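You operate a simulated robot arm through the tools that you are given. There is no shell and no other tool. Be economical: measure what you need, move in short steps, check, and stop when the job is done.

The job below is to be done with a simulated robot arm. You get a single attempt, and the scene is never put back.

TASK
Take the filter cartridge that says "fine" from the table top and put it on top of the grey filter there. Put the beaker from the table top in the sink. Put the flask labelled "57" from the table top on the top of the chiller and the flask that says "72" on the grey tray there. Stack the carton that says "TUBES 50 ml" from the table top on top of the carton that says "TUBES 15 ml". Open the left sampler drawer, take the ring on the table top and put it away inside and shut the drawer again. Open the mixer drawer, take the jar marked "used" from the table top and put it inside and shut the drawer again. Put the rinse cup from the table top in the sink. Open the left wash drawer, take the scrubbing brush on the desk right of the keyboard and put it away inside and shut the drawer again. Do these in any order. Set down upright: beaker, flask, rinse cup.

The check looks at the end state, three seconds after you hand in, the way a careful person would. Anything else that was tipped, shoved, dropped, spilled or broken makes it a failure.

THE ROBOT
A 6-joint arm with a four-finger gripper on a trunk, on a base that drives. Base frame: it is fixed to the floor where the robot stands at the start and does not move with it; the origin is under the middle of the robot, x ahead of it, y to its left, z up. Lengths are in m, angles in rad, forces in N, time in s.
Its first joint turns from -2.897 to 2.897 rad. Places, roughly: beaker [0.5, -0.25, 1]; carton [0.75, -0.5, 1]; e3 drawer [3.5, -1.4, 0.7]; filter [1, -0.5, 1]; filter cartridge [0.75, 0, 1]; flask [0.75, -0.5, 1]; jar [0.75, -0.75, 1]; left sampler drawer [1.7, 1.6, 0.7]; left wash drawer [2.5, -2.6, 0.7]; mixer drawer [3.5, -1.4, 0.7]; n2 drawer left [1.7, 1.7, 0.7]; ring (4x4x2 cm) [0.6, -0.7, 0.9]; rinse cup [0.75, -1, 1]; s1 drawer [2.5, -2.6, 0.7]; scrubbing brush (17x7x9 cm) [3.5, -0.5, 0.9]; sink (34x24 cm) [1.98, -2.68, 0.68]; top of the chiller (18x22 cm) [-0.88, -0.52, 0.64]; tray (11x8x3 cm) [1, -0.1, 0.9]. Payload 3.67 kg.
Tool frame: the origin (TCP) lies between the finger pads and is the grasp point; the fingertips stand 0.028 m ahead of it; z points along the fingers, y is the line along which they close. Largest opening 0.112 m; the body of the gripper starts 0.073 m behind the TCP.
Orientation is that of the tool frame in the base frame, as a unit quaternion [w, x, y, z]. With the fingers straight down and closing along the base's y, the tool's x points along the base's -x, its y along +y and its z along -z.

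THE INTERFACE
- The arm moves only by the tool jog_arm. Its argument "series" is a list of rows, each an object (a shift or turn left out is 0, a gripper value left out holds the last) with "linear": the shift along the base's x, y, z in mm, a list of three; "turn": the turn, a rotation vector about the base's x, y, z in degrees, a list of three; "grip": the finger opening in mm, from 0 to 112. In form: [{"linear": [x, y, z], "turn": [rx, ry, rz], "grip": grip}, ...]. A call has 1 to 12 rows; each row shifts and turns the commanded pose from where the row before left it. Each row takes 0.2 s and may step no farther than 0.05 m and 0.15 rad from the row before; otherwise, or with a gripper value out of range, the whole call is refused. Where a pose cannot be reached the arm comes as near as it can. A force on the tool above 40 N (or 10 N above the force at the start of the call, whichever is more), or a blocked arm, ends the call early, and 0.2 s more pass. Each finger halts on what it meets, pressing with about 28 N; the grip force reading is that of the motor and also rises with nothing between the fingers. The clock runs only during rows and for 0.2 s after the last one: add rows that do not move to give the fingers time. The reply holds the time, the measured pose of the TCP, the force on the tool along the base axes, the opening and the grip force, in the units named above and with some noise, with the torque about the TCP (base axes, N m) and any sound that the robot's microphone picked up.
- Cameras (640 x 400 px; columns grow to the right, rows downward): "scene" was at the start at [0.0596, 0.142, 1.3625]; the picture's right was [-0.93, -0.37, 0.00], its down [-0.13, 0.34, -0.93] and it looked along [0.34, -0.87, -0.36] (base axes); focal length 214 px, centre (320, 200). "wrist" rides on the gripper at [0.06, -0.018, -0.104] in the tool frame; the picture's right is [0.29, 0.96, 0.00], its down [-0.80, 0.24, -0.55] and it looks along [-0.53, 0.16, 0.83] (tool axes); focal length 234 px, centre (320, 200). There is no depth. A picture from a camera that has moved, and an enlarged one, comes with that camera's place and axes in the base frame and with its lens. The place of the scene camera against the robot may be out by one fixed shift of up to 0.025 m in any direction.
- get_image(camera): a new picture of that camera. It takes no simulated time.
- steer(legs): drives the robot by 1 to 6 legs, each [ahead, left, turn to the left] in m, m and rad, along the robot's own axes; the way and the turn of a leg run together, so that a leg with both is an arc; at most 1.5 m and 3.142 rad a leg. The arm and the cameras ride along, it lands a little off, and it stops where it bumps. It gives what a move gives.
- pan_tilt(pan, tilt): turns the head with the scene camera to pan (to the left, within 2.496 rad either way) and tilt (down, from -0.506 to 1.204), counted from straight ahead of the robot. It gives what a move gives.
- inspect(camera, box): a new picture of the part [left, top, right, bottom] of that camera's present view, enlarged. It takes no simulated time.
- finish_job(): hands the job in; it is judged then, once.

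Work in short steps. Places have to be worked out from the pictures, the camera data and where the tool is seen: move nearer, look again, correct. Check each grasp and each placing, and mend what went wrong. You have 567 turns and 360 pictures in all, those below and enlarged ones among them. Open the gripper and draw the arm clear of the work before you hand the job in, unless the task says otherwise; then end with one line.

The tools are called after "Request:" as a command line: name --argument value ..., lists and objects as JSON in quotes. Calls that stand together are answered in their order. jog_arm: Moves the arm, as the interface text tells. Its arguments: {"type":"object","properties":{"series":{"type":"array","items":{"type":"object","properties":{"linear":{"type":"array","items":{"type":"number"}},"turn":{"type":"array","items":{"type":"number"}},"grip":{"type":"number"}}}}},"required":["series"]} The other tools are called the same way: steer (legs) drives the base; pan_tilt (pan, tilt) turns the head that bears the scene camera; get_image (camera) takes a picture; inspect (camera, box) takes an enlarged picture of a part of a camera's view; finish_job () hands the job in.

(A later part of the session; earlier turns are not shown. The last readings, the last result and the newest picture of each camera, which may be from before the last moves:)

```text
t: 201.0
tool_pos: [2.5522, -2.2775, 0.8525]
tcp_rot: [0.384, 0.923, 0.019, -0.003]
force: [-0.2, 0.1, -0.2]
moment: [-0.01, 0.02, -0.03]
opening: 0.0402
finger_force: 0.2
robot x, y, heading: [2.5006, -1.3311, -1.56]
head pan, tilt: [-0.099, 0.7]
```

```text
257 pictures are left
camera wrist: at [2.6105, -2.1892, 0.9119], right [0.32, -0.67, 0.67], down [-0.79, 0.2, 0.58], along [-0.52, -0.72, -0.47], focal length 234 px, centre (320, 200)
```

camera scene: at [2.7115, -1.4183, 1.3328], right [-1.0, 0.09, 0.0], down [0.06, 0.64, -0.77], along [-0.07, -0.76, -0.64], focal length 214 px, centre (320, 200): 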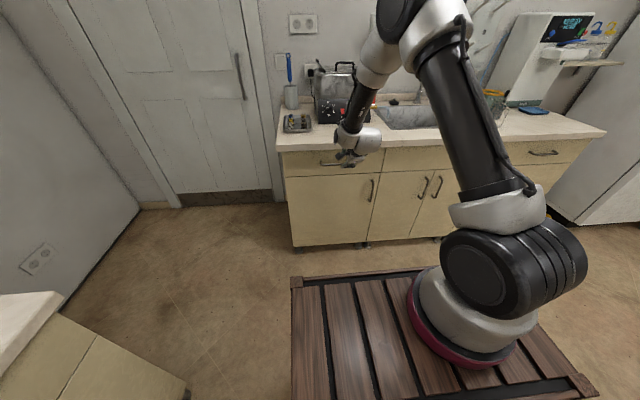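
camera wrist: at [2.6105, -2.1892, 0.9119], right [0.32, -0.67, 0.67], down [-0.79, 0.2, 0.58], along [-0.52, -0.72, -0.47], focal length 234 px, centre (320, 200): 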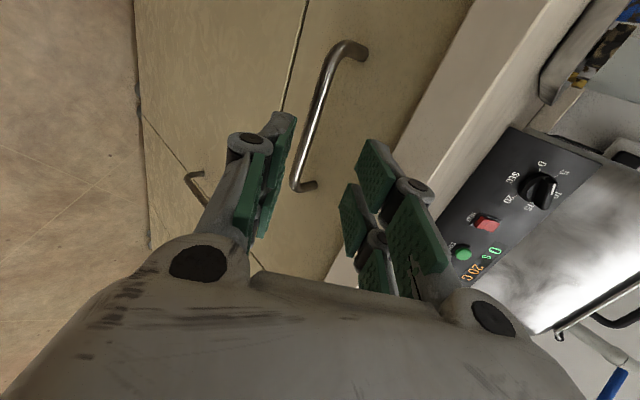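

Bar is ~7 mm below the approach line. Correct and advance 60 mm along the tool axis.

Request:
jog_arm --series '[{"linear": [8, 5, -5]}, {"linear": [0, -21, -21]}, {"linear": [0, -21, -21]}]'

Request:
get_image --camera "wrist"

```text
t: 201.8
tool_pos: [2.5635, -2.3127, 0.8063]
tcp_rot: [0.383, 0.924, 0.018, -0.002]
force: [0.2, -0.3, 0.6]
moment: [0.08, 0.01, 0.02]
opening: 0.04
finger_force: 0.1
robot x, y, heading: [2.4993, -1.3279, -1.562]
head pan, tilt: [-0.099, 0.7]
```

```text
256 pictures are left
camera wrist: at [2.6221, -2.2248, 0.8661], right [0.32, -0.67, 0.67], down [-0.79, 0.2, 0.58], along [-0.52, -0.72, -0.46], focal length 234 px, centre (320, 200)
```

wrist: 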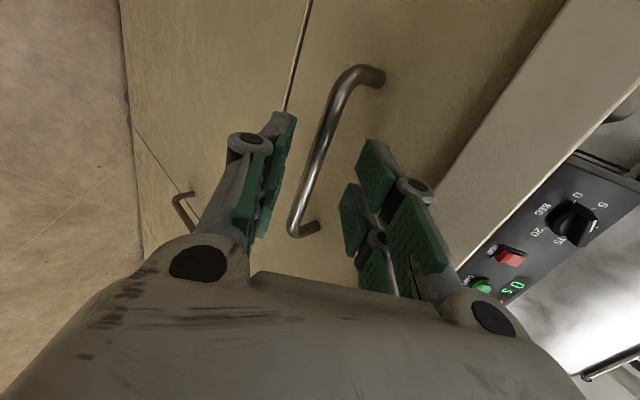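

Request:
jog_arm --series '[{"linear": [0, -14, -14]}]'

Request:
get_image --camera "wrist"

```text
t: 202.2
tool_pos: [2.5641, -2.3261, 0.792]
tcp_rot: [0.383, 0.924, 0.019, -0.003]
force: [-0.2, -0.7, -0.3]
moment: [0.02, 0.0, 0.01]
opening: 0.04
finger_force: 0.0
robot x, y, heading: [2.4969, -1.3285, -1.565]
head pan, tilt: [-0.099, 0.7]
```

```text
255 pictures are left
camera wrist: at [2.6223, -2.2385, 0.8514], right [0.32, -0.67, 0.67], down [-0.79, 0.2, 0.58], along [-0.52, -0.72, -0.47], focal length 234 px, centre (320, 200)
```

wrist: 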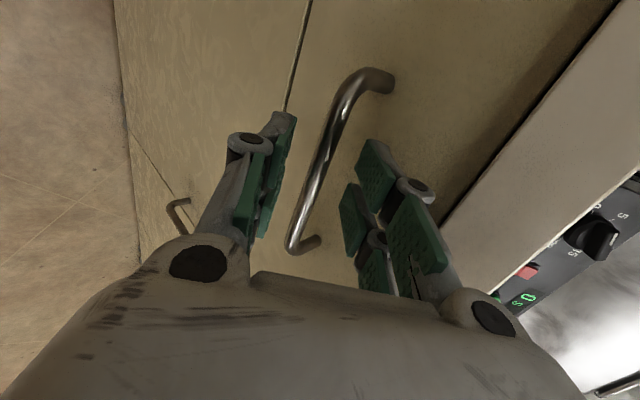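

Bar is ~3 cm ahead of the TCP. Advance 22 mm and close.

Request:
jog_arm --series '[{"linear": [-8, -8, -8]}, {"linear": [-6, -8, -8]}, {"grip": 20}, {"grip": 5}, {"grip": 5}]'

Request:
get_image --camera "wrist"

```text
t: 203.4
tool_pos: [2.5488, -2.3441, 0.7757]
tcp_rot: [0.382, 0.924, 0.018, -0.002]
force: [-0.3, 5.9, -7.5]
moment: [0.06, -1.66, -1.65]
opening: 0.0118
finger_force: 44.7
robot x, y, heading: [2.4978, -1.3302, -1.559]
head pan, tilt: [-0.099, 0.7]
```

```text
254 pictures are left
camera wrist: at [2.6073, -2.255, 0.8351], right [0.32, -0.67, 0.67], down [-0.79, 0.2, 0.58], along [-0.52, -0.72, -0.47], focal length 234 px, centre (320, 200)
```

wrist: 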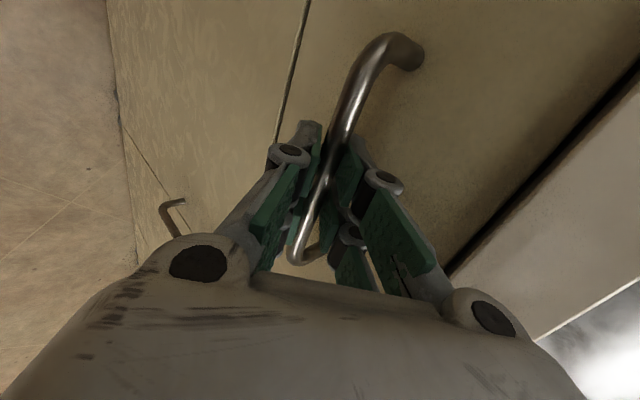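

The bar is gripped (11.8 mm). Pull with the arm a little to feel the drawer.

Request:
jog_arm --series '[{"linear": [0, 15, 0]}, {"linear": [0, 25, 0]}, {"linear": [0, 25, 0]}]'

Request:
get_image --camera "scene"

```text
t: 204.2
tool_pos: [2.5486, -2.2781, 0.7764]
tcp_rot: [0.383, 0.924, 0.019, -0.002]
force: [0.4, -1.0, -14.7]
moment: [0.04, -1.57, -1.53]
opening: 0.0115
finger_force: 45.3
robot x, y, heading: [2.5008, -1.3331, -1.559]
head pan, tilt: [-0.099, 0.7]
```

```text
253 pictures are left
camera scene: at [2.7115, -1.4194, 1.3327], right [-1.0, 0.09, 0.0], down [0.06, 0.64, -0.76], along [-0.07, -0.76, -0.64], focal length 214 px, centre (320, 200)
```

scene: 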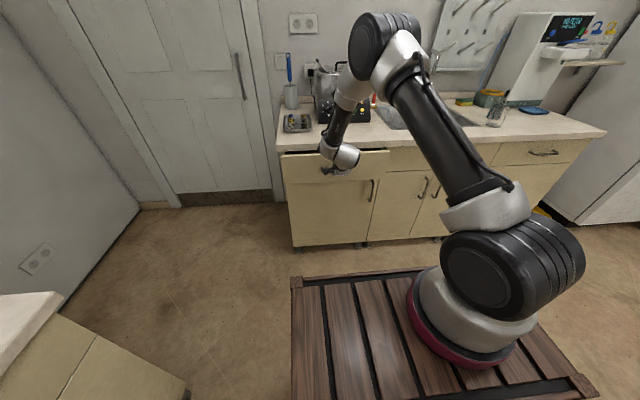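

The drawer slides. Continue pulling with the arm.

Request:
jog_arm --series '[{"linear": [0, 40, 0]}, {"linear": [0, 40, 0]}, {"linear": [0, 40, 0]}]'

Request:
steer --legs '[[-0.1, 0, 0]]'

Request:
get_image --camera "scene"

```text
t: 205.0
tool_pos: [2.5489, -2.1597, 0.7745]
tcp_rot: [0.382, 0.924, 0.017, -0.002]
force: [-12.1, -1.6, -8.9]
moment: [0.09, -0.99, -2.14]
opening: 0.0115
finger_force: 45.6
robot x, y, heading: [2.4963, -1.3332, -1.563]
head pan, tilt: [-0.099, 0.7]
```

```text
t: 206.2
tool_pos: [2.5484, -2.0566, 0.7746]
tcp_rot: [0.383, 0.924, 0.019, -0.003]
force: [-17.9, -0.7, -5.9]
moment: [0.0, -1.44, -1.72]
opening: 0.012
finger_force: 44.9
robot x, y, heading: [2.4955, -1.2271, -1.561]
head pan, tilt: [-0.099, 0.7]
```

```text
252 pictures are left
camera scene: at [2.7099, -1.3164, 1.3328], right [-1.0, 0.09, 0.0], down [0.06, 0.64, -0.76], along [-0.07, -0.76, -0.64], focal length 214 px, centre (320, 200)
```

scene: 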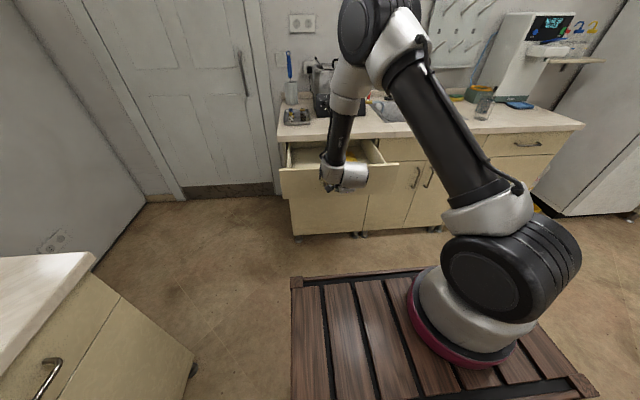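

Open by ~0.28 m. Release the handle and retreat along the tool axis, then look in.

Request:
jog_arm --series '[{"grip": 25}, {"grip": 45}, {"grip": 45}, {"linear": [0, 14, 14]}, {"linear": [0, 30, 30]}, {"linear": [0, 15, 40]}, {"linear": [0, 0, 45]}, {"linear": [0, 0, 45]}, {"linear": [0, 0, 45]}]'

Request:
get_image --camera "scene"

```text
t: 208.2
tool_pos: [2.5503, -1.997, 0.9947]
tcp_rot: [0.383, 0.924, 0.018, -0.002]
force: [0.7, -0.2, 0.1]
moment: [0.01, 0.03, -0.04]
opening: 0.045
finger_force: 0.1
robot x, y, heading: [2.4969, -1.2296, -1.562]
head pan, tilt: [-0.099, 0.7]
```

```text
251 pictures are left
camera scene: at [2.7108, -1.3164, 1.3327], right [-1.0, 0.09, 0.0], down [0.06, 0.64, -0.76], along [-0.07, -0.76, -0.64], focal length 214 px, centre (320, 200)
```

scene: 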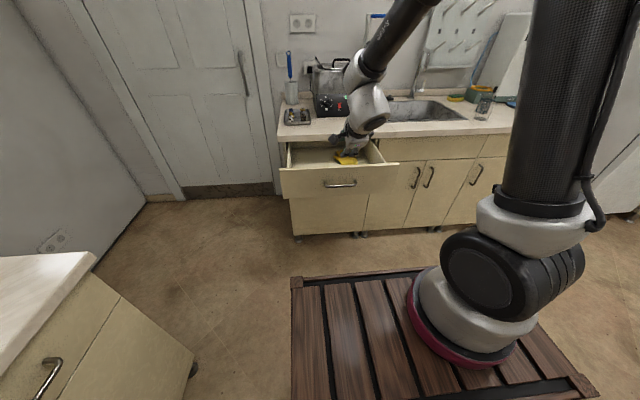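

Re-level the tool (pointing down), retract and raise it.

Request:
jog_arm --series '[{"linear": [0, 5, 20], "turn": [7.5, 0, 0]}, {"linear": [0, 5, 20], "turn": [7.5, 0, 0]}, {"linear": [0, 10, 20], "turn": [7.5, 0, 0]}, {"linear": [0, 10, 20], "turn": [7.5, 0, 0]}, {"linear": [0, 15, 20], "turn": [7.5, 0, 0]}, {"linear": [0, 15, 20], "turn": [7.5, 0, 0]}, {"linear": [0, 20, 20]}, {"linear": [0, 20, 20]}]'

Request:
get_image --camera "wrist"

Request:
pan_tilt --pan 1.3 --tilt 0.5

Request:
get_image --camera "scene"

```text
t: 210.0
tool_pos: [2.5804, -1.8711, 1.076]
tcp_rot: [0.096, 0.992, 0.014, -0.086]
force: [-0.5, -1.1, 0.5]
moment: [0.02, 0.03, -0.03]
opening: 0.0449
finger_force: 0.1
out of reach, approached as far as the arm can: row 1, 2, 4, 5, 6
robot x, y, heading: [2.4982, -1.2289, -1.564]
head pan, tilt: [-0.099, 0.7]
```

```text
250 pictures are left
camera wrist: at [2.6566, -1.8326, 1.1628], right [0.33, -0.94, 0.13], down [-0.68, -0.14, 0.72], along [-0.66, -0.32, -0.68], focal length 234 px, centre (320, 200)
```

wrist: 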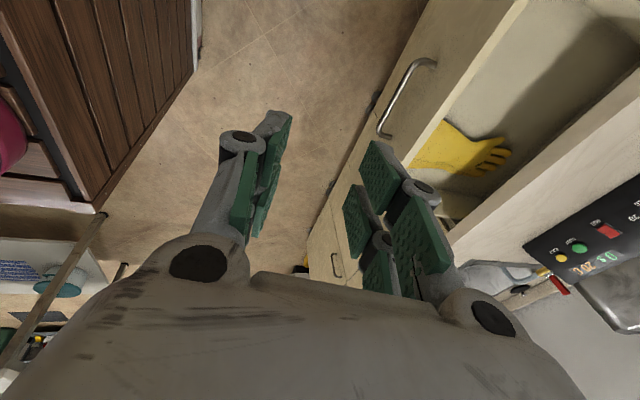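

```text
t: 211.5
tool_pos: [2.5795, -1.8709, 1.0769]
tcp_rot: [0.095, 0.992, 0.014, -0.087]
force: [0.6, -0.1, 1.0]
moment: [0.02, -0.02, 0.0]
opening: 0.045
finger_force: 0.0
robot x, y, heading: [2.4995, -1.2274, -1.559]
head pan, tilt: [1.3, 0.499]
```

```text
249 pictures are left
camera scene: at [2.806, -1.255, 1.3505], right [-0.26, -0.97, 0.0], down [-0.46, 0.12, -0.88], along [0.85, -0.23, -0.48], focal length 214 px, centre (320, 200)
```

scene: 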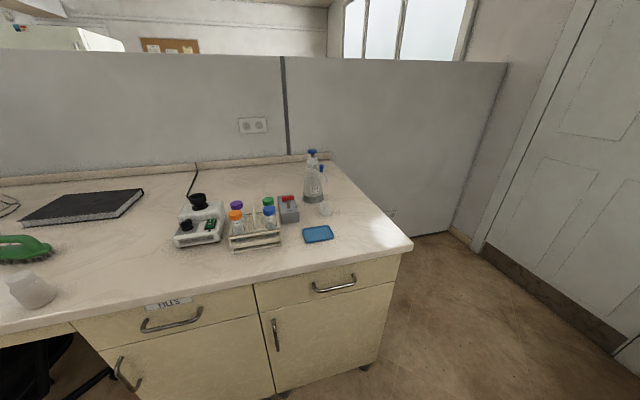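

The mixer drawer is the right one of this desk (y≈-1.4); the green brush lies at about (3.53,-0.51). Level the tool and raise it further.

Request:
jog_arm --series '[{"linear": [0, -30, 20], "turn": [3.6, -3.3, -0.5]}, {"linear": [0, -30, 20], "turn": [3.6, -3.3, -0.5]}, {"linear": [0, -10, 30], "turn": [3.7, -3.4, -0.6]}, {"linear": [0, 0, 40]}, {"linear": [0, 0, 40]}]'

```text
t: 212.7
tool_pos: [2.5867, -1.9274, 1.1856]
tcp_rot: [0.066, 0.99, -0.001, -0.121]
force: [-0.2, -0.6, -1.5]
moment: [0.04, -0.01, 0.01]
opening: 0.045
finger_force: 0.0
out of reach, approached as far as the arm can: row 1, 2, 3
robot x, y, heading: [2.4955, -1.2257, -1.563]
head pan, tilt: [1.3, 0.499]
```

Residual tilt remains (joint limit near this yaw). I yaw back to the neutral side while levelling.

Request:
jog_arm --series '[{"linear": [0, -10, 0], "turn": [2, -3.5, 7]}, {"linear": [0, -10, 0], "turn": [2, -3.5, 7]}, {"linear": [0, -10, 0], "turn": [2, -3.5, 7]}, {"linear": [0, -10, 0], "turn": [1.6, -3.4, 7]}, {"turn": [0, 0, 8]}, {"turn": [0, 0, 8]}, {"turn": [0, 0, 8]}, {"turn": [0, 0, 8]}, {"turn": [0, 0, 8]}, {"turn": [0, 0, 8]}, {"turn": [0, 0, 8]}]'

```text
t: 215.1
tool_pos: [2.6561, -1.9245, 1.1068]
tcp_rot: [0.141, 0.74, 0.643, -0.141]
force: [0.4, 0.1, -1.2]
moment: [0.0, 0.02, 0.02]
opening: 0.0447
finger_force: 0.1
out of reach, approached as far as the arm can: row 1, 2, 3, 4, 6, 7, 8, 9, 10, 11
robot x, y, heading: [2.4979, -1.2272, -1.562]
head pan, tilt: [1.3, 0.499]
```

I look at the arm's configuration.

Request:
pan_tilt --pan -0.1 --tilt 0.3

Request:
get_image --camera "scene"

```text
t: 216.6
tool_pos: [2.6558, -1.9239, 1.1061]
tcp_rot: [0.14, 0.741, 0.642, -0.142]
force: [-0.6, 0.8, 0.6]
moment: [0.05, 0.03, 0.02]
opening: 0.045
finger_force: 0.0
robot x, y, heading: [2.4997, -1.2263, -1.565]
head pan, tilt: [-0.099, 0.3]
```

```text
248 pictures are left
camera scene: at [2.7098, -1.3245, 1.3689], right [-1.0, 0.09, 0.0], down [0.03, 0.29, -0.96], along [-0.09, -0.95, -0.3], focal length 214 px, centre (320, 200)
```

scene: 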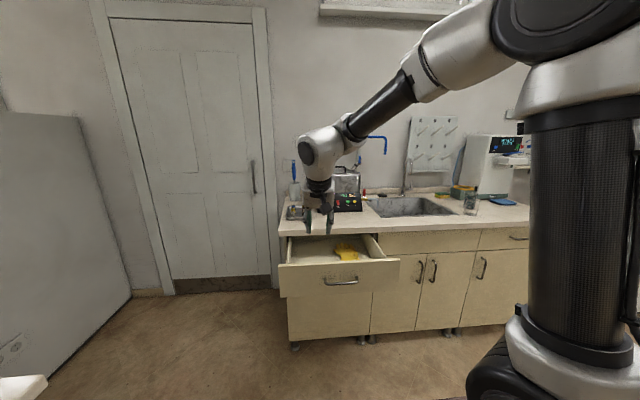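

The tool is only tilted outward ~23°. Level it with a pure x-turn.

Request:
jog_arm --series '[{"linear": [0, 0, 10], "turn": [6, 0, 0]}, {"linear": [0, 0, 10], "turn": [6, 0, 0]}, {"linear": [0, 0, 10], "turn": [6, 0, 0]}, {"linear": [0, 0, 10], "turn": [5, 0, 0]}]'

```text
t: 217.6
tool_pos: [2.6736, -1.9018, 1.1034]
tcp_rot: [-0.015, 0.746, 0.653, -0.129]
force: [0.2, 0.4, -0.3]
moment: [0.0, -0.04, 0.04]
opening: 0.0451
finger_force: 0.0
out of reach, approached as far as the arm can: row 1, 2, 3, 4
robot x, y, heading: [2.4988, -1.2271, -1.558]
head pan, tilt: [-0.099, 0.3]
```

The wrist is in a flipped branch (J4 at its limit). I'll unwind it: tilt the tool around the forearm axis—first outward on the -x side.

Request:
jog_arm --series '[{"linear": [7, -28, 10], "turn": [-7, -1.6, 0]}, {"linear": [7, -28, 12], "turn": [-7, -1.6, 0]}, {"linear": [7, -28, 14], "turn": [-7, -1.6, 0]}, {"linear": [7, -28, 16], "turn": [-7, -1.6, 0]}]'

Request:
get_image --camera "scene"

```text
t: 218.6
tool_pos: [2.7033, -2.0147, 1.1551]
tcp_rot: [0.204, 0.733, 0.602, -0.242]
force: [-0.2, 0.1, 0.1]
moment: [0.01, 0.0, 0.01]
opening: 0.0451
finger_force: 0.2
robot x, y, heading: [2.4992, -1.2284, -1.556]
head pan, tilt: [-0.099, 0.3]
```

```text
247 pictures are left
camera scene: at [2.7098, -1.3244, 1.3689], right [-1.0, 0.09, 0.0], down [0.03, 0.29, -0.96], along [-0.09, -0.95, -0.3], focal length 214 px, centre (320, 200)
```

scene: 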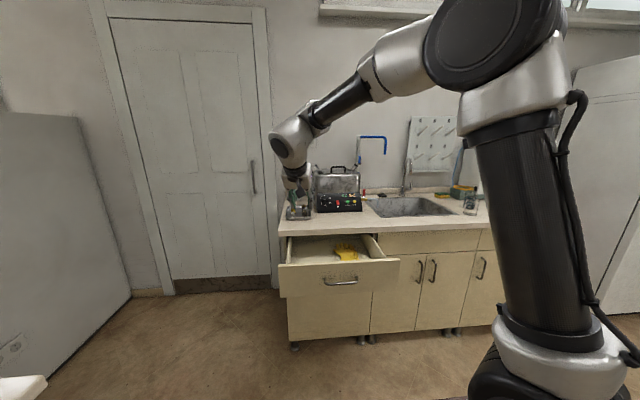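

Moving freely now. Step 2: sweep to the upper side.

Request:
jog_arm --series '[{"linear": [20, -8, 5], "turn": [-2.5, -5.3, 0]}, {"linear": [20, -8, 5], "turn": [-2.5, -5.3, 0]}, {"linear": [20, -8, 5], "turn": [-2.5, -5.3, 0]}, {"linear": [20, -8, 5], "turn": [-2.5, -5.3, 0]}, {"linear": [10, -8, 5], "turn": [-2.5, -3, 0]}]'

Request:
get_image --camera "scene"

```text
t: 219.8
tool_pos: [2.792, -2.0531, 1.1826]
tcp_rot: [0.404, 0.741, 0.517, -0.145]
force: [-0.4, 0.1, -0.2]
moment: [0.03, 0.02, 0.0]
opening: 0.045
finger_force: 0.1
robot x, y, heading: [2.4984, -1.2308, -1.562]
head pan, tilt: [-0.099, 0.3]
```

```text
246 pictures are left
camera scene: at [2.7097, -1.3245, 1.3689], right [-1.0, 0.09, 0.0], down [0.03, 0.29, -0.96], along [-0.09, -0.95, -0.3], focal length 214 px, centre (320, 200)
```

scene: 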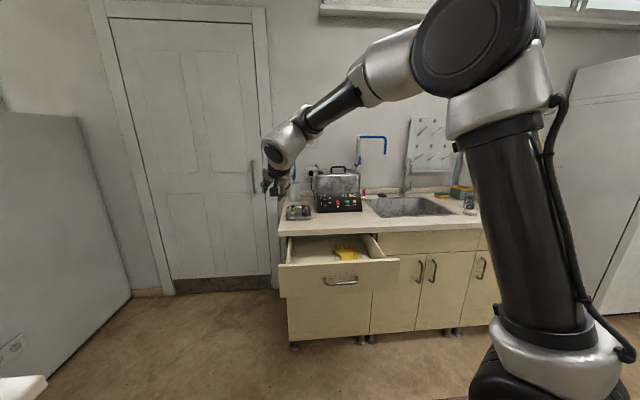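

Continue around: yaw left and pitch up a bit more, to get above the forearm line.

Request:
jog_arm --series '[{"linear": [17, 0, 13], "turn": [-3.1, -1.6, 4.5]}, {"linear": [17, 0, 13], "turn": [-3.1, -1.6, 4.5]}, {"linear": [17, 0, 13], "turn": [-3.1, -1.6, 4.5]}, {"linear": [17, 0, 13], "turn": [-3.1, -1.6, 4.5]}, {"linear": [17, 0, 13], "turn": [-3.1, -1.6, 4.5]}]'

Request:
get_image --camera "scene"

```text
t: 221.0
tool_pos: [2.8699, -2.046, 1.2284]
tcp_rot: [0.527, 0.612, 0.581, -0.1]
force: [0.3, -1.2, -0.2]
moment: [-0.02, 0.0, -0.01]
opening: 0.0449
finger_force: 0.1
out of reach, approached as far as the arm can: row 4, 5
robot x, y, heading: [2.4968, -1.2283, -1.562]
head pan, tilt: [-0.099, 0.3]
```

```text
245 pictures are left
camera scene: at [2.7097, -1.3245, 1.3689], right [-1.0, 0.09, 0.0], down [0.03, 0.29, -0.96], along [-0.09, -0.95, -0.3], focal length 214 px, centre (320, 200)
```

scene: 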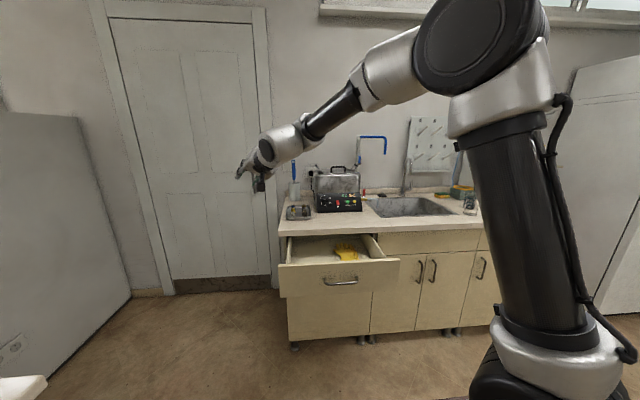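

Nearly aligned with the forearm. Pitch up a bit further before coming straight down.

Request:
jog_arm --series '[{"linear": [4, -4, 22], "turn": [-5, -3.2, 0]}, {"linear": [2, -2, 24], "turn": [-5, -3.2, 0]}, {"linear": [0, 0, 25], "turn": [-5, -3.2, 0]}]'

Request:
get_image --camera "scene"

```text
t: 221.8
tool_pos: [2.8664, -2.0519, 1.2674]
tcp_rot: [0.616, 0.568, 0.531, -0.129]
force: [-0.7, -1.1, 0.5]
moment: [-0.01, 0.02, 0.03]
opening: 0.045
finger_force: 0.0
out of reach, approached as far as the arm can: row 2, 3
robot x, y, heading: [2.498, -1.226, -1.563]
head pan, tilt: [-0.099, 0.3]
```

```text
244 pictures are left
camera scene: at [2.7097, -1.3247, 1.3689], right [-1.0, 0.09, 0.0], down [0.03, 0.29, -0.96], along [-0.09, -0.95, -0.3], focal length 214 px, centre (320, 200)
```

scene: 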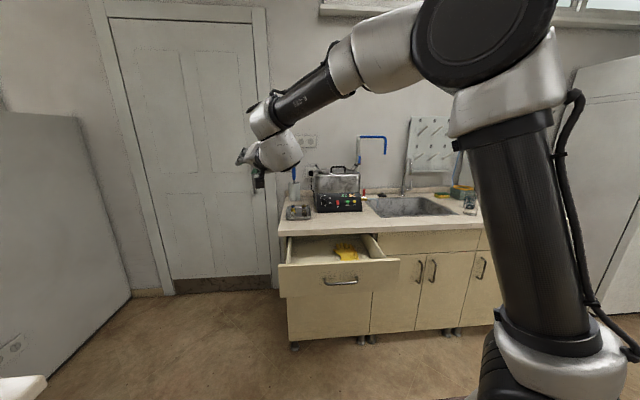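

Now straight down through the alignment.

Request:
jog_arm --series '[{"linear": [-3, 6, -32], "turn": [6.6, 4.0, 0]}, {"linear": [-5, 10, -30], "turn": [6.6, 4.0, 0]}, {"linear": [-8, 14, -28], "turn": [6.6, 4.0, 0]}, {"linear": [-10, 17, -25], "turn": [6.6, 4.0, 0]}]'

Request:
get_image --camera "scene"

```text
t: 222.8
tool_pos: [2.8485, -1.9959, 1.1479]
tcp_rot: [0.392, 0.672, 0.622, -0.092]
force: [-0.3, 0.8, -0.5]
moment: [-0.01, 0.02, 0.0]
opening: 0.045
finger_force: 0.1
out of reach, approached as far as the arm can: row 4
robot x, y, heading: [2.4973, -1.227, -1.563]
head pan, tilt: [-0.099, 0.3]
```

```text
243 pictures are left
camera scene: at [2.7097, -1.3246, 1.3689], right [-1.0, 0.09, 0.0], down [0.03, 0.29, -0.96], along [-0.09, -0.95, -0.3], focal length 214 px, centre (320, 200)
```

scene: 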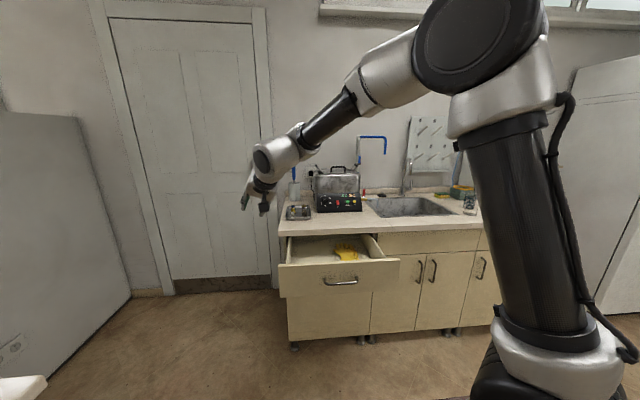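

Request:
jog_arm --series '[{"linear": [-13, 20, -20], "turn": [6.8, 3.8, 0]}, {"linear": [-14, 23, -16], "turn": [6.8, 3.8, 0]}, {"linear": [-14, 25, -12], "turn": [6.8, 3.8, 0]}, {"linear": [-14, 26, -8], "turn": [6.8, 3.8, 0]}, {"linear": [-14, 26, -4], "turn": [6.8, 3.8, 0]}, {"linear": [-14, 26, 0], "turn": [6.8, 3.8, 0]}]'

Request:
get_image --camera "scene"

```text
t: 224.2
tool_pos: [2.8079, -1.7902, 1.0214]
tcp_rot: [0.061, 0.731, 0.672, -0.101]
force: [0.0, 0.2, 0.2]
moment: [0.01, -0.02, 0.02]
opening: 0.0449
finger_force: 0.0
out of reach, approached as far as the arm can: row 1, 2, 3, 4, 5, 6
robot x, y, heading: [2.4987, -1.2256, -1.565]
head pan, tilt: [-0.099, 0.3]
```

```text
242 pictures are left
camera scene: at [2.7097, -1.3245, 1.3689], right [-1.0, 0.09, 0.0], down [0.03, 0.29, -0.96], along [-0.09, -0.95, -0.3], focal length 214 px, centre (320, 200)
```

scene: 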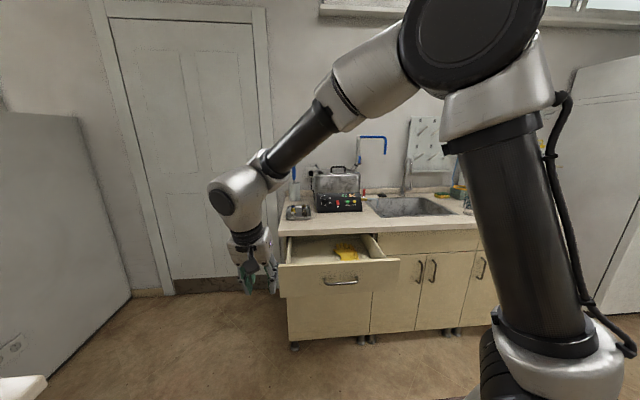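

I now understand the wrist (roll joint limited to ±166°, the pitch joint just past alignment). I repeat the unwinding more carefully, in the arm's plane: first to the side.

Request:
jog_arm --series '[{"linear": [-17, -32, 8], "turn": [-5, -0.5, 0]}, {"linear": [-17, -32, 8], "turn": [-5, -0.5, 0]}, {"linear": [-17, -32, 8], "turn": [-5, -0.5, 0]}, {"linear": [-17, -32, 8], "turn": [-5, -0.5, 0]}, {"linear": [-17, -32, 8], "turn": [-5, -0.5, 0]}]'

Request:
jog_arm --series '[{"linear": [23, -12, 20], "turn": [-1.6, -3.75, 3.15]}, {"linear": [23, -12, 20], "turn": [-1.6, -3.75, 3.15]}, {"linear": [23, -12, 20], "turn": [-1.6, -3.75, 3.15]}, {"linear": [23, -12, 20], "turn": [-1.6, -3.75, 3.15]}, {"linear": [23, -12, 20], "turn": [-1.6, -3.75, 3.15]}]'

Request:
get_image --camera "scene"

```text
t: 225.4
tool_pos: [2.7241, -1.9516, 1.0577]
tcp_rot: [0.233, 0.702, 0.633, -0.229]
force: [0.9, -0.1, 1.5]
moment: [0.02, 0.01, -0.01]
opening: 0.0449
finger_force: 0.0
robot x, y, heading: [2.4969, -1.2279, -1.558]
head pan, tilt: [-0.099, 0.3]
```

```text
t: 226.6
tool_pos: [2.8412, -2.0111, 1.1571]
tcp_rot: [0.41, 0.62, 0.657, -0.126]
force: [0.0, -1.2, 0.5]
moment: [-0.02, 0.02, 0.01]
opening: 0.0452
finger_force: 0.2
out of reach, approached as far as the arm can: row 5
robot x, y, heading: [2.4977, -1.2265, -1.563]
head pan, tilt: [-0.099, 0.3]
```

```text
241 pictures are left
camera scene: at [2.7096, -1.3245, 1.3689], right [-1.0, 0.09, 0.0], down [0.03, 0.29, -0.96], along [-0.09, -0.95, -0.3], focal length 214 px, centre (320, 200)
```

scene: 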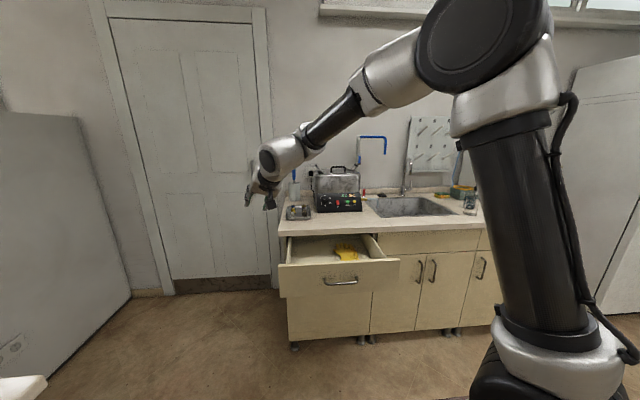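

In-plane now. Cross slowly downward.

Request:
jog_arm --series '[{"linear": [-4, 7, -11], "turn": [3.0, 1.75, 0]}, {"linear": [-4, 7, -11], "turn": [3.0, 1.75, 0]}, {"linear": [-4, 7, -11], "turn": [3.0, 1.75, 0]}, {"linear": [-4, 7, -11], "turn": [3.0, 1.75, 0]}]'

Request:
get_image --camera "scene"

```text
t: 227.6
tool_pos: [2.8534, -1.9497, 1.0945]
tcp_rot: [0.303, 0.652, 0.688, -0.101]
force: [0.1, -0.7, 0.3]
moment: [0.02, 0.02, 0.0]
opening: 0.0451
finger_force: 0.0
out of reach, approached as far as the arm can: row 1, 2, 3, 4
robot x, y, heading: [2.4967, -1.227, -1.561]
head pan, tilt: [-0.099, 0.3]
```

```text
240 pictures are left
camera scene: at [2.7097, -1.3245, 1.3689], right [-1.0, 0.09, 0.0], down [0.03, 0.29, -0.96], along [-0.09, -0.95, -0.3], focal length 214 px, centre (320, 200)
```

scene: 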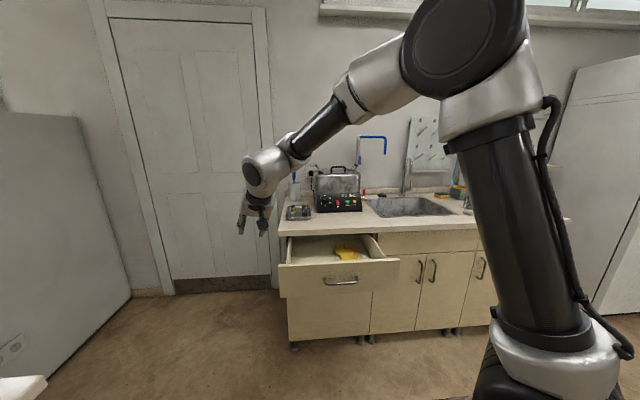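

Forearm is ~65° from vertical here, so the alignment is hard to cross. I lower the arm to steepen the forearm and look.

Request:
jog_arm --series '[{"linear": [-5, 0, -40]}, {"linear": [-5, 0, -40]}, {"linear": [-5, 0, -40]}, {"linear": [-5, 0, -40]}, {"linear": [-5, 0, -40]}]'

Request:
get_image --camera "scene"

```text
t: 228.8
tool_pos: [2.8277, -1.9477, 0.8943]
tcp_rot: [0.302, 0.65, 0.692, -0.088]
force: [0.2, -0.9, -0.5]
moment: [0.0, -0.02, 0.03]
opening: 0.0451
finger_force: 0.1
robot x, y, heading: [2.4951, -1.2299, -1.564]
head pan, tilt: [-0.099, 0.3]
```

```text
239 pictures are left
camera scene: at [2.7095, -1.3244, 1.3689], right [-1.0, 0.09, 0.0], down [0.03, 0.29, -0.96], along [-0.09, -0.95, -0.3], focal length 214 px, centre (320, 200)
```

scene: 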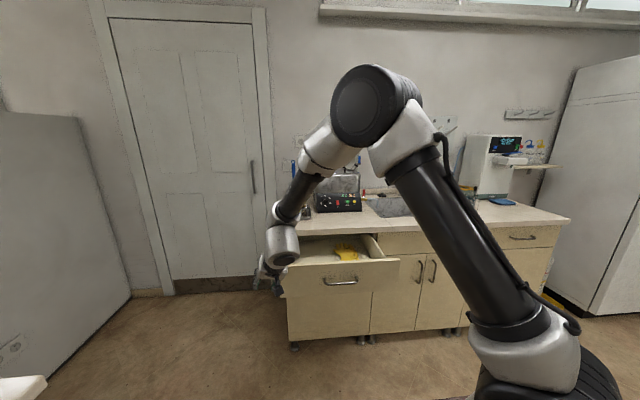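

Forearm is now steep and roughly aligned with the tool. Lower a bit more so the tool is above the forearm line, then sweep via the +x side to straight down.

Request:
jog_arm --series '[{"linear": [-5, 5, -40]}, {"linear": [-5, 5, -40]}, {"linear": [-5, 5, -30]}]'

Request:
jog_arm --series '[{"linear": [7, 17, 0], "turn": [4.4, -1.7, 0]}, {"linear": [7, 17, 0], "turn": [4.4, -1.7, 0]}, {"linear": [7, 17, 0], "turn": [4.4, -1.7, 0]}, {"linear": [7, 17, 0], "turn": [4.4, -1.7, 0]}, {"linear": [7, 17, 0], "turn": [4.4, -1.7, 0]}]'

Request:
get_image --camera "scene"

```text
t: 229.6
tool_pos: [2.8135, -1.935, 0.7862]
tcp_rot: [0.301, 0.65, 0.692, -0.088]
force: [-0.4, 0.5, 0.1]
moment: [0.0, -0.03, -0.02]
opening: 0.0449
finger_force: 0.0
robot x, y, heading: [2.4964, -1.2273, -1.563]
head pan, tilt: [-0.099, 0.3]
```

```text
t: 230.8
tool_pos: [2.8467, -1.8486, 0.7841]
tcp_rot: [0.222, 0.701, 0.672, 0.093]
force: [0.4, 0.1, -0.1]
moment: [0.01, -0.03, 0.0]
opening: 0.0448
finger_force: 0.1
robot x, y, heading: [2.4955, -1.227, -1.559]
head pan, tilt: [-0.099, 0.3]
```

```text
238 pictures are left
camera scene: at [2.7099, -1.3245, 1.3688], right [-1.0, 0.09, 0.0], down [0.03, 0.29, -0.96], along [-0.09, -0.95, -0.3], focal length 214 px, centre (320, 200)
```

scene: 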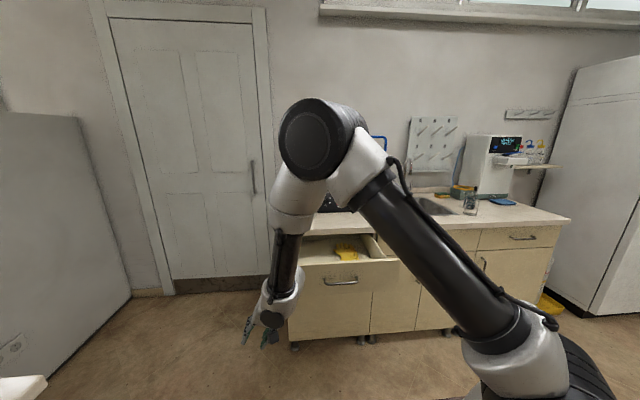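

Unflagged and circling. Continue past straight-down to slightly inward.

Request:
jog_arm --series '[{"linear": [-15, 5, 5], "turn": [3.9, 5.3, 0]}, {"linear": [-15, 5, 5], "turn": [3.9, 5.3, 0]}, {"linear": [-15, 5, 5], "turn": [3.9, 5.3, 0]}, {"linear": [-15, 5, 5], "turn": [3.9, 5.3, 0]}, {"linear": [-15, 5, 5], "turn": [3.9, 5.3, 0]}, {"linear": [-15, 5, 5], "turn": [3.9, 5.3, 0]}]'

Request:
get_image --camera "scene"

```text
t: 232.2
tool_pos: [2.7519, -1.7915, 0.7499]
tcp_rot: [0.007, 0.728, 0.682, 0.071]
force: [0.4, -0.9, 0.1]
moment: [-0.03, 0.02, 0.0]
opening: 0.0451
finger_force: 0.0
out of reach, approached as far as the arm can: row 2, 3, 4, 5, 6
robot x, y, heading: [2.4937, -1.2258, -1.558]
head pan, tilt: [-0.099, 0.3]
```

```text
237 pictures are left
camera scene: at [2.7098, -1.3245, 1.3689], right [-1.0, 0.09, 0.0], down [0.03, 0.29, -0.96], along [-0.09, -0.95, -0.3], focal length 214 px, centre (320, 200)
```

scene: 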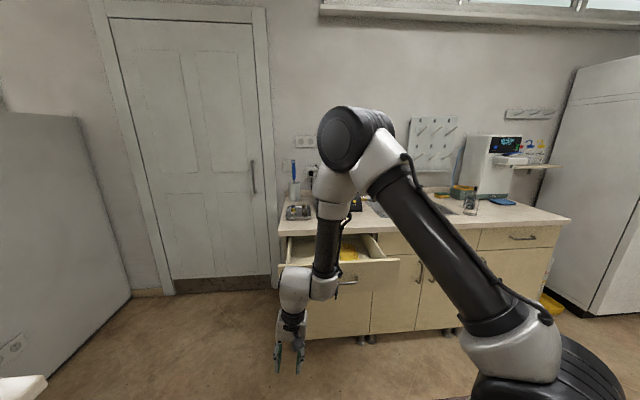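

Wrist looks different now. Move out and up while levelling, and see whether it stays reachable.

Request:
jog_arm --series '[{"linear": [-5, -30, 30], "turn": [-1, 1.3, 0]}, {"linear": [-5, -30, 30], "turn": [-1, 1.3, 0]}, {"linear": [-5, -30, 30], "turn": [-1, 1.3, 0]}, {"linear": [-5, -30, 30], "turn": [-1, 1.3, 0]}, {"linear": [-5, -30, 30], "turn": [-1, 1.3, 0]}]'

```text
t: 233.4
tool_pos: [2.7546, -1.9206, 0.7949]
tcp_rot: [0.123, 0.723, 0.679, 0.005]
force: [-0.9, 0.3, 0.1]
moment: [0.02, -0.05, 0.0]
opening: 0.0452
finger_force: 0.1
out of reach, approached as far as the arm can: row 1, 2, 3, 4, 5
robot x, y, heading: [2.5002, -1.2316, -1.559]
head pan, tilt: [-0.099, 0.3]
```

Request:
get_image --camera "scene"

```text
236 pictures are left
camera scene: at [2.7098, -1.3245, 1.3689], right [-1.0, 0.09, 0.0], down [0.03, 0.29, -0.96], along [-0.09, -0.95, -0.3], focal length 214 px, centre (320, 200)
```

scene: 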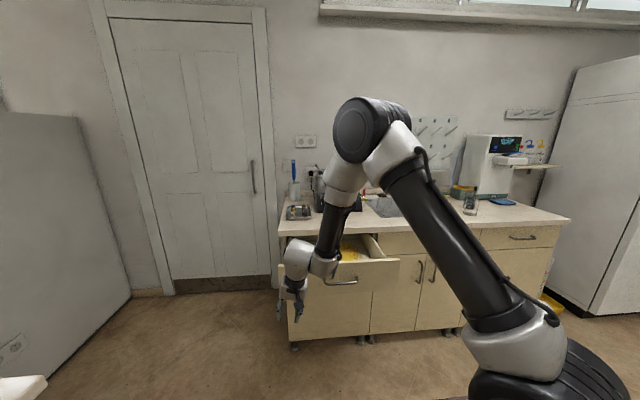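

The hand is offset to the +x side of the forearm (roll ≈90°). Bend the tool to the -x side first.

Request:
jog_arm --series '[{"linear": [-19, -11, 6], "turn": [-3, 5.2, 0]}, {"linear": [-19, -11, 6], "turn": [-3, 5.2, 0]}, {"linear": [-19, -11, 6], "turn": [-3, 5.2, 0]}, {"linear": [-19, -11, 6], "turn": [-3, 5.2, 0]}, {"linear": [-19, -11, 6], "turn": [-3, 5.2, 0]}]'

Request:
get_image --camera "scene"

```text
t: 234.6
tool_pos: [2.682, -1.9769, 0.8251]
tcp_rot: [0.085, 0.687, 0.688, -0.217]
force: [-0.7, 0.4, -0.5]
moment: [0.02, 0.01, -0.02]
opening: 0.0451
finger_force: 0.0
out of reach, approached as far as the arm can: row 1
robot x, y, heading: [2.4978, -1.2283, -1.557]
head pan, tilt: [-0.099, 0.3]
```

```text
235 pictures are left
camera scene: at [2.7098, -1.3245, 1.3689], right [-1.0, 0.09, 0.0], down [0.03, 0.29, -0.96], along [-0.09, -0.95, -0.3], focal length 214 px, centre (320, 200)
```

scene: 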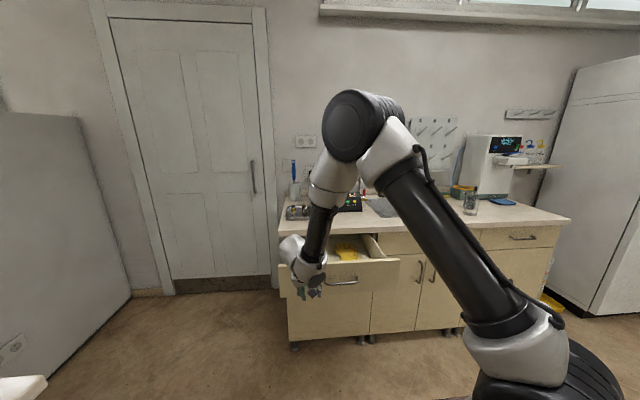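

Good. Now sweep toward below/inward while rising.

Request:
jog_arm --series '[{"linear": [3, 5, 15], "turn": [5, -0.5, 0]}, {"linear": [3, 5, 15], "turn": [5, -0.5, 0]}, {"linear": [3, 5, 15], "turn": [5, -0.5, 0]}, {"linear": [3, 0, 15], "turn": [5, -0.5, 0]}, {"linear": [3, 0, 15], "turn": [5, -0.5, 0]}]'

Request:
get_image --camera "scene"

```text
t: 235.8
tool_pos: [2.6994, -1.9614, 0.9008]
tcp_rot: [-0.05, 0.695, 0.716, -0.046]
force: [0.5, 0.8, 0.5]
moment: [-0.03, 0.03, -0.01]
opening: 0.0449
finger_force: 0.0
robot x, y, heading: [2.4987, -1.2238, -1.562]
head pan, tilt: [-0.099, 0.3]
```

```text
234 pictures are left
camera scene: at [2.7098, -1.3244, 1.3689], right [-1.0, 0.09, 0.0], down [0.03, 0.29, -0.96], along [-0.09, -0.95, -0.3], focal length 214 px, centre (320, 200)
```

scene: 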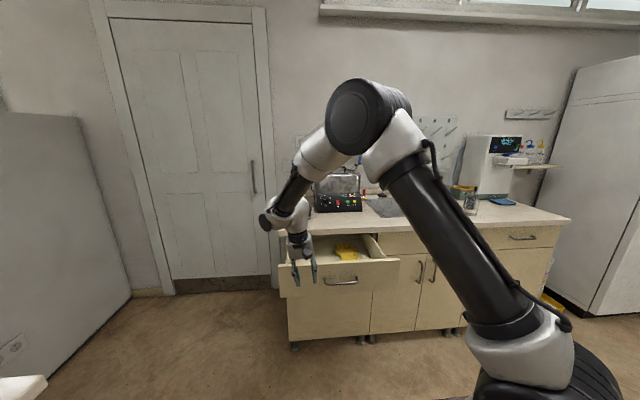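

Unwound: nearly level with neutral yaw and no limit flags. Final levelling and raise.

Request:
jog_arm --series '[{"linear": [0, 0, 30], "turn": [0, -3.9, 0]}, {"linear": [0, 0, 30], "turn": [0, -3.9, 0]}, {"linear": [0, 0, 45]}, {"linear": [0, 0, 45]}, {"linear": [0, 0, 45]}]'

```text
t: 237.0
tool_pos: [2.6968, -1.9616, 1.0977]
tcp_rot: [-0.003, 0.697, 0.717, 0.0]
force: [0.0, -0.5, -0.3]
moment: [0.04, 0.0, 0.0]
opening: 0.0452
finger_force: 0.0
robot x, y, heading: [2.4956, -1.225, -1.556]
head pan, tilt: [-0.099, 0.3]
```

The arm is back in its normal configuration. Now turn left to face the desk and drive towards the brush.

Request:
jog_arm --series '[{"linear": [-40, 10, 25], "grip": 80}, {"linear": [-40, 10, 25]}, {"linear": [-40, 10, 25]}, {"linear": [-40, 10, 25]}]'

Request:
steer --legs '[[0, 0, 1.556], [0, 0.6, 0]]'

Request:
pan_tilt --pan 0.0 --tilt 0.6

Request:
get_image --camera "scene"

Request:
get_image --camera "wrist"

```text
t: 238.0
tool_pos: [2.5369, -1.9221, 1.1966]
tcp_rot: [-0.002, 0.696, 0.718, 0.0]
force: [0.3, -0.2, -0.2]
moment: [0.03, 0.04, 0.01]
opening: 0.0799
finger_force: 0.1
robot x, y, heading: [2.4967, -1.2278, -1.557]
head pan, tilt: [-0.099, 0.3]
```

```text
t: 245.3
tool_pos: [3.1868, -0.5859, 1.1965]
tcp_rot: [-0.002, -0.014, 1.0, -0.001]
force: [-0.3, -0.4, 0.5]
moment: [-0.01, -0.01, 0.02]
opening: 0.0801
finger_force: 0.0
robot x, y, heading: [2.4944, -0.6263, 0.006]
head pan, tilt: [-0.099, 0.3]
```

```text
t: 246.1
tool_pos: [3.1877, -0.5858, 1.1966]
tcp_rot: [-0.001, -0.014, 1.0, 0.0]
force: [0.2, -0.4, -0.1]
moment: [0.03, 0.02, -0.01]
opening: 0.08
finger_force: 0.0
robot x, y, heading: [2.4921, -0.6241, 0.013]
head pan, tilt: [0.0, 0.6]
```

```text
233 pictures are left
camera scene: at [2.6039, -0.3948, 1.3414], right [0.01, -1.0, 0.0], down [-0.56, 0.0, -0.83], along [0.83, 0.01, -0.56], focal length 214 px, centre (320, 200)
```

scene: 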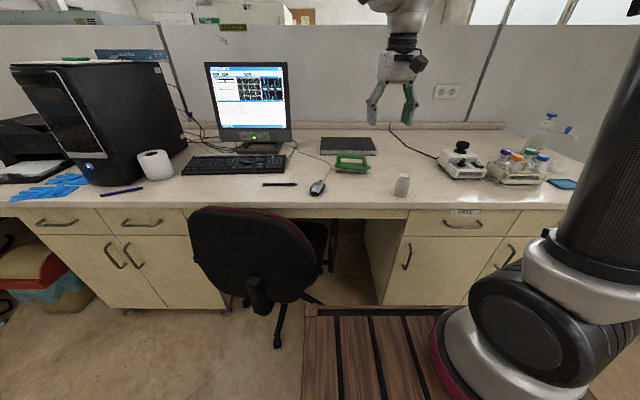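

```text
232 pictures are left
camera wrist: at [3.1288, -0.6052, 1.3002], right [-0.31, 0.95, 0.0], down [0.79, 0.26, 0.55], along [0.52, 0.17, -0.83], focal length 234 px, centre (320, 200)
```

wrist: 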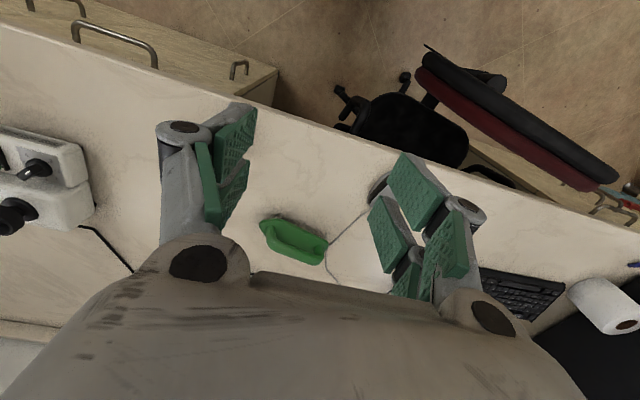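

Brush at about (3.476,-0.553); the chair is near the front-left corner. I shift right 0.17 and ahead 0.1 to stay clear of it.

Request:
steer --legs '[[0, -0.17, 0], [0.1, 0, -0.01]]'

Request:
jog_arm --series '[{"linear": [40, 30, 0]}, {"linear": [40, 30, 0]}, {"linear": [40, 30, 0]}, {"linear": [40, 30, 0]}]'

Request:
get_image --camera "wrist"

```text
t: 248.3
tool_pos: [3.2895, -0.7581, 1.1953]
tcp_rot: [-0.003, -0.01, 1.0, -0.001]
force: [-0.2, 0.3, 0.1]
moment: [0.0, 0.03, -0.02]
opening: 0.08
finger_force: 0.2
robot x, y, heading: [2.5907, -0.7878, -0.002]
head pan, tilt: [0.0, 0.6]
```

```text
t: 249.3
tool_pos: [3.4483, -0.6354, 1.1948]
tcp_rot: [-0.001, -0.009, 1.0, -0.001]
force: [0.2, -1.2, 1.1]
moment: [0.03, -0.09, 0.0]
opening: 0.0796
finger_force: 0.1
robot x, y, heading: [2.5942, -0.7899, 0.003]
head pan, tilt: [0.0, 0.6]
```

```text
231 pictures are left
camera wrist: at [3.3898, -0.6548, 1.2995], right [-0.31, 0.95, 0.0], down [0.79, 0.26, 0.55], along [0.53, 0.17, -0.83], focal length 234 px, centre (320, 200)
```

wrist: 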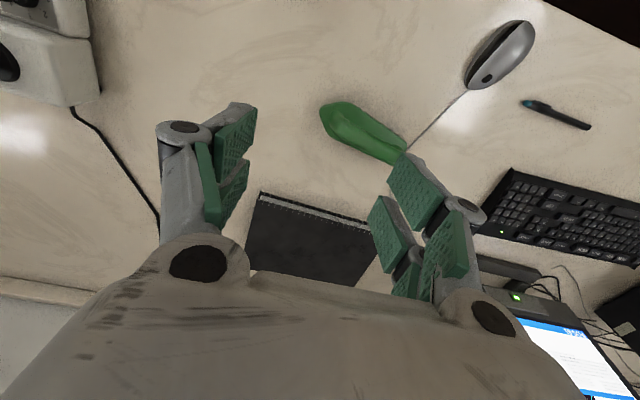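

Request:
inspect --camera "wrist" --box '[290, 70, 450, 190]'

Request:
inspect --camera "scene" --box '[280, 120, 420, 220]'

```text
3.33 times, centred on (370, 130) of wrist
camera zoom: at [3.3898, -0.6548, 1.2995], right [-0.31, 0.95, 0.0], down [0.79, 0.26, 0.55], along [0.53, 0.17, -0.83], focal length 781 px, centre (153, 433)
```

zoom: 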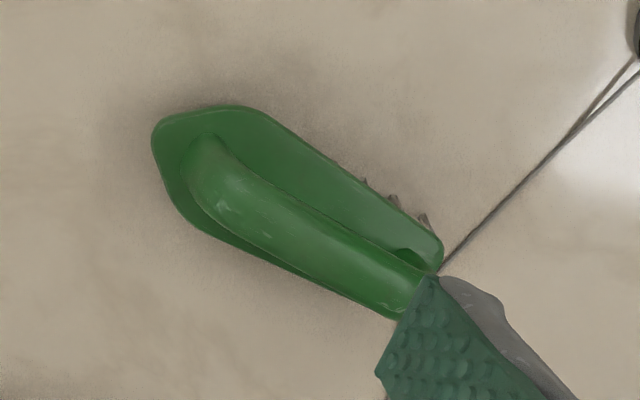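

```text
4.00 times, centred on (350, 170) of scene
camera zoom: at [2.7059, -0.5624, 1.3415], right [0.0, -1.0, 0.0], down [-0.56, 0.0, -0.83], along [0.83, 0.0, -0.56], focal length 858 px, centre (200, 320)
```

zoom: 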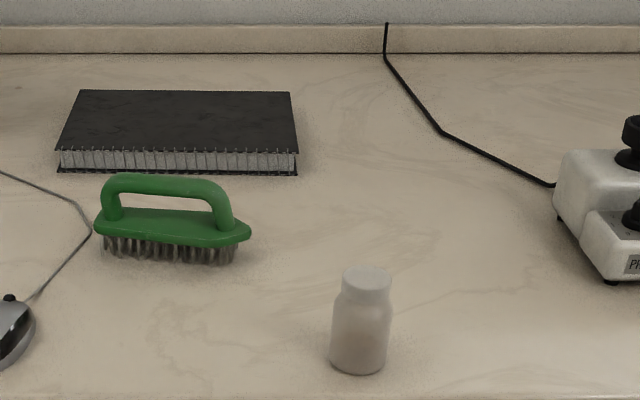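

The brush has a handle bar along its length: centre (3.481,-0.557), direction ~75.6°. Rotate the gripper across the bar and centre on it.

Request:
jog_arm --series '[{"linear": [4, 9, 0], "turn": [0, 0, 8.3], "grip": 65}, {"linear": [4, 9, 0], "turn": [0, 0, 8.3]}, {"linear": [4, 9, 0], "turn": [0, 0, 8.3]}, {"linear": [4, 9, 0], "turn": [0, 0, 8.3]}, {"linear": [4, 9, 0], "turn": [0, 0, 8.3]}, {"linear": [4, 9, 0], "turn": [0, 0, 8.3]}, {"linear": [4, 9, 0], "turn": [0, 0, 8.3]}, {"linear": [4, 9, 0], "turn": [0, 0, 8.3]}, {"linear": [1, 6, 0], "turn": [0, 0, 8.2]}]'

Request:
get_image --camera "wrist"

```text
t: 251.3
tool_pos: [3.4809, -0.5595, 1.1962]
tcp_rot: [-0.001, -0.614, 0.789, -0.001]
force: [-0.3, 0.0, 0.0]
moment: [0.05, 0.02, 0.02]
opening: 0.0647
finger_force: 0.1
robot x, y, heading: [2.5903, -0.7915, 0.001]
head pan, tilt: [0.0, 0.6]
```

```text
228 pictures are left
camera wrist: at [3.4845, -0.622, 1.3001], right [-1.0, -0.05, 0.0], down [-0.04, 0.83, 0.55], along [-0.02, 0.55, -0.83], focal length 234 px, centre (320, 200)
```

wrist: 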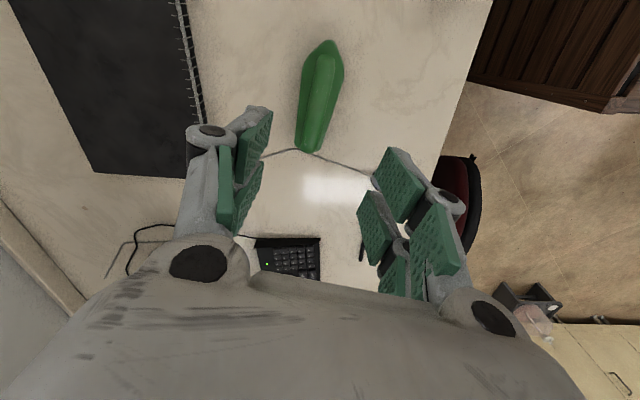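

Centred within mm; refine yaw +5.8° and descend.

Request:
jog_arm --series '[{"linear": [4, 3, -40], "turn": [0, 0, 5.8]}, {"linear": [0, 0, -45]}, {"linear": [0, 0, -45]}, {"linear": [0, 0, -45]}, {"linear": [0, 0, -40]}]'

Request:
get_image --camera "wrist"

```text
t: 252.5
tool_pos: [3.4862, -0.5579, 0.9798]
tcp_rot: [0.0, -0.652, 0.758, -0.002]
force: [-1.4, 0.0, 0.9]
moment: [-0.02, -0.03, 0.02]
opening: 0.0649
finger_force: 0.0
robot x, y, heading: [2.5926, -0.7895, 0.001]
head pan, tilt: [0.0, 0.6]
```

```text
227 pictures are left
camera wrist: at [3.4961, -0.6197, 1.0835], right [-0.99, -0.14, 0.0], down [-0.12, 0.83, 0.55], along [-0.08, 0.55, -0.83], focal length 234 px, centre (320, 200)
```

wrist: 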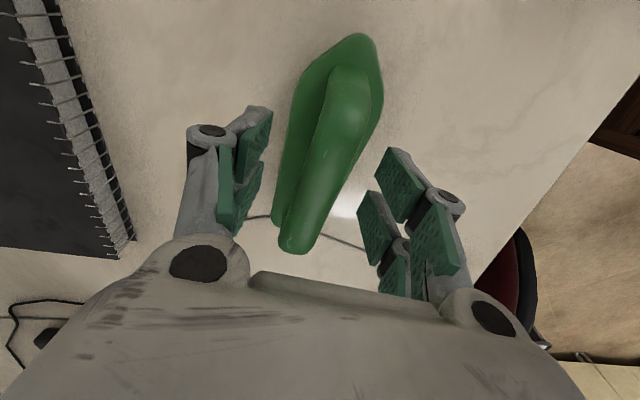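

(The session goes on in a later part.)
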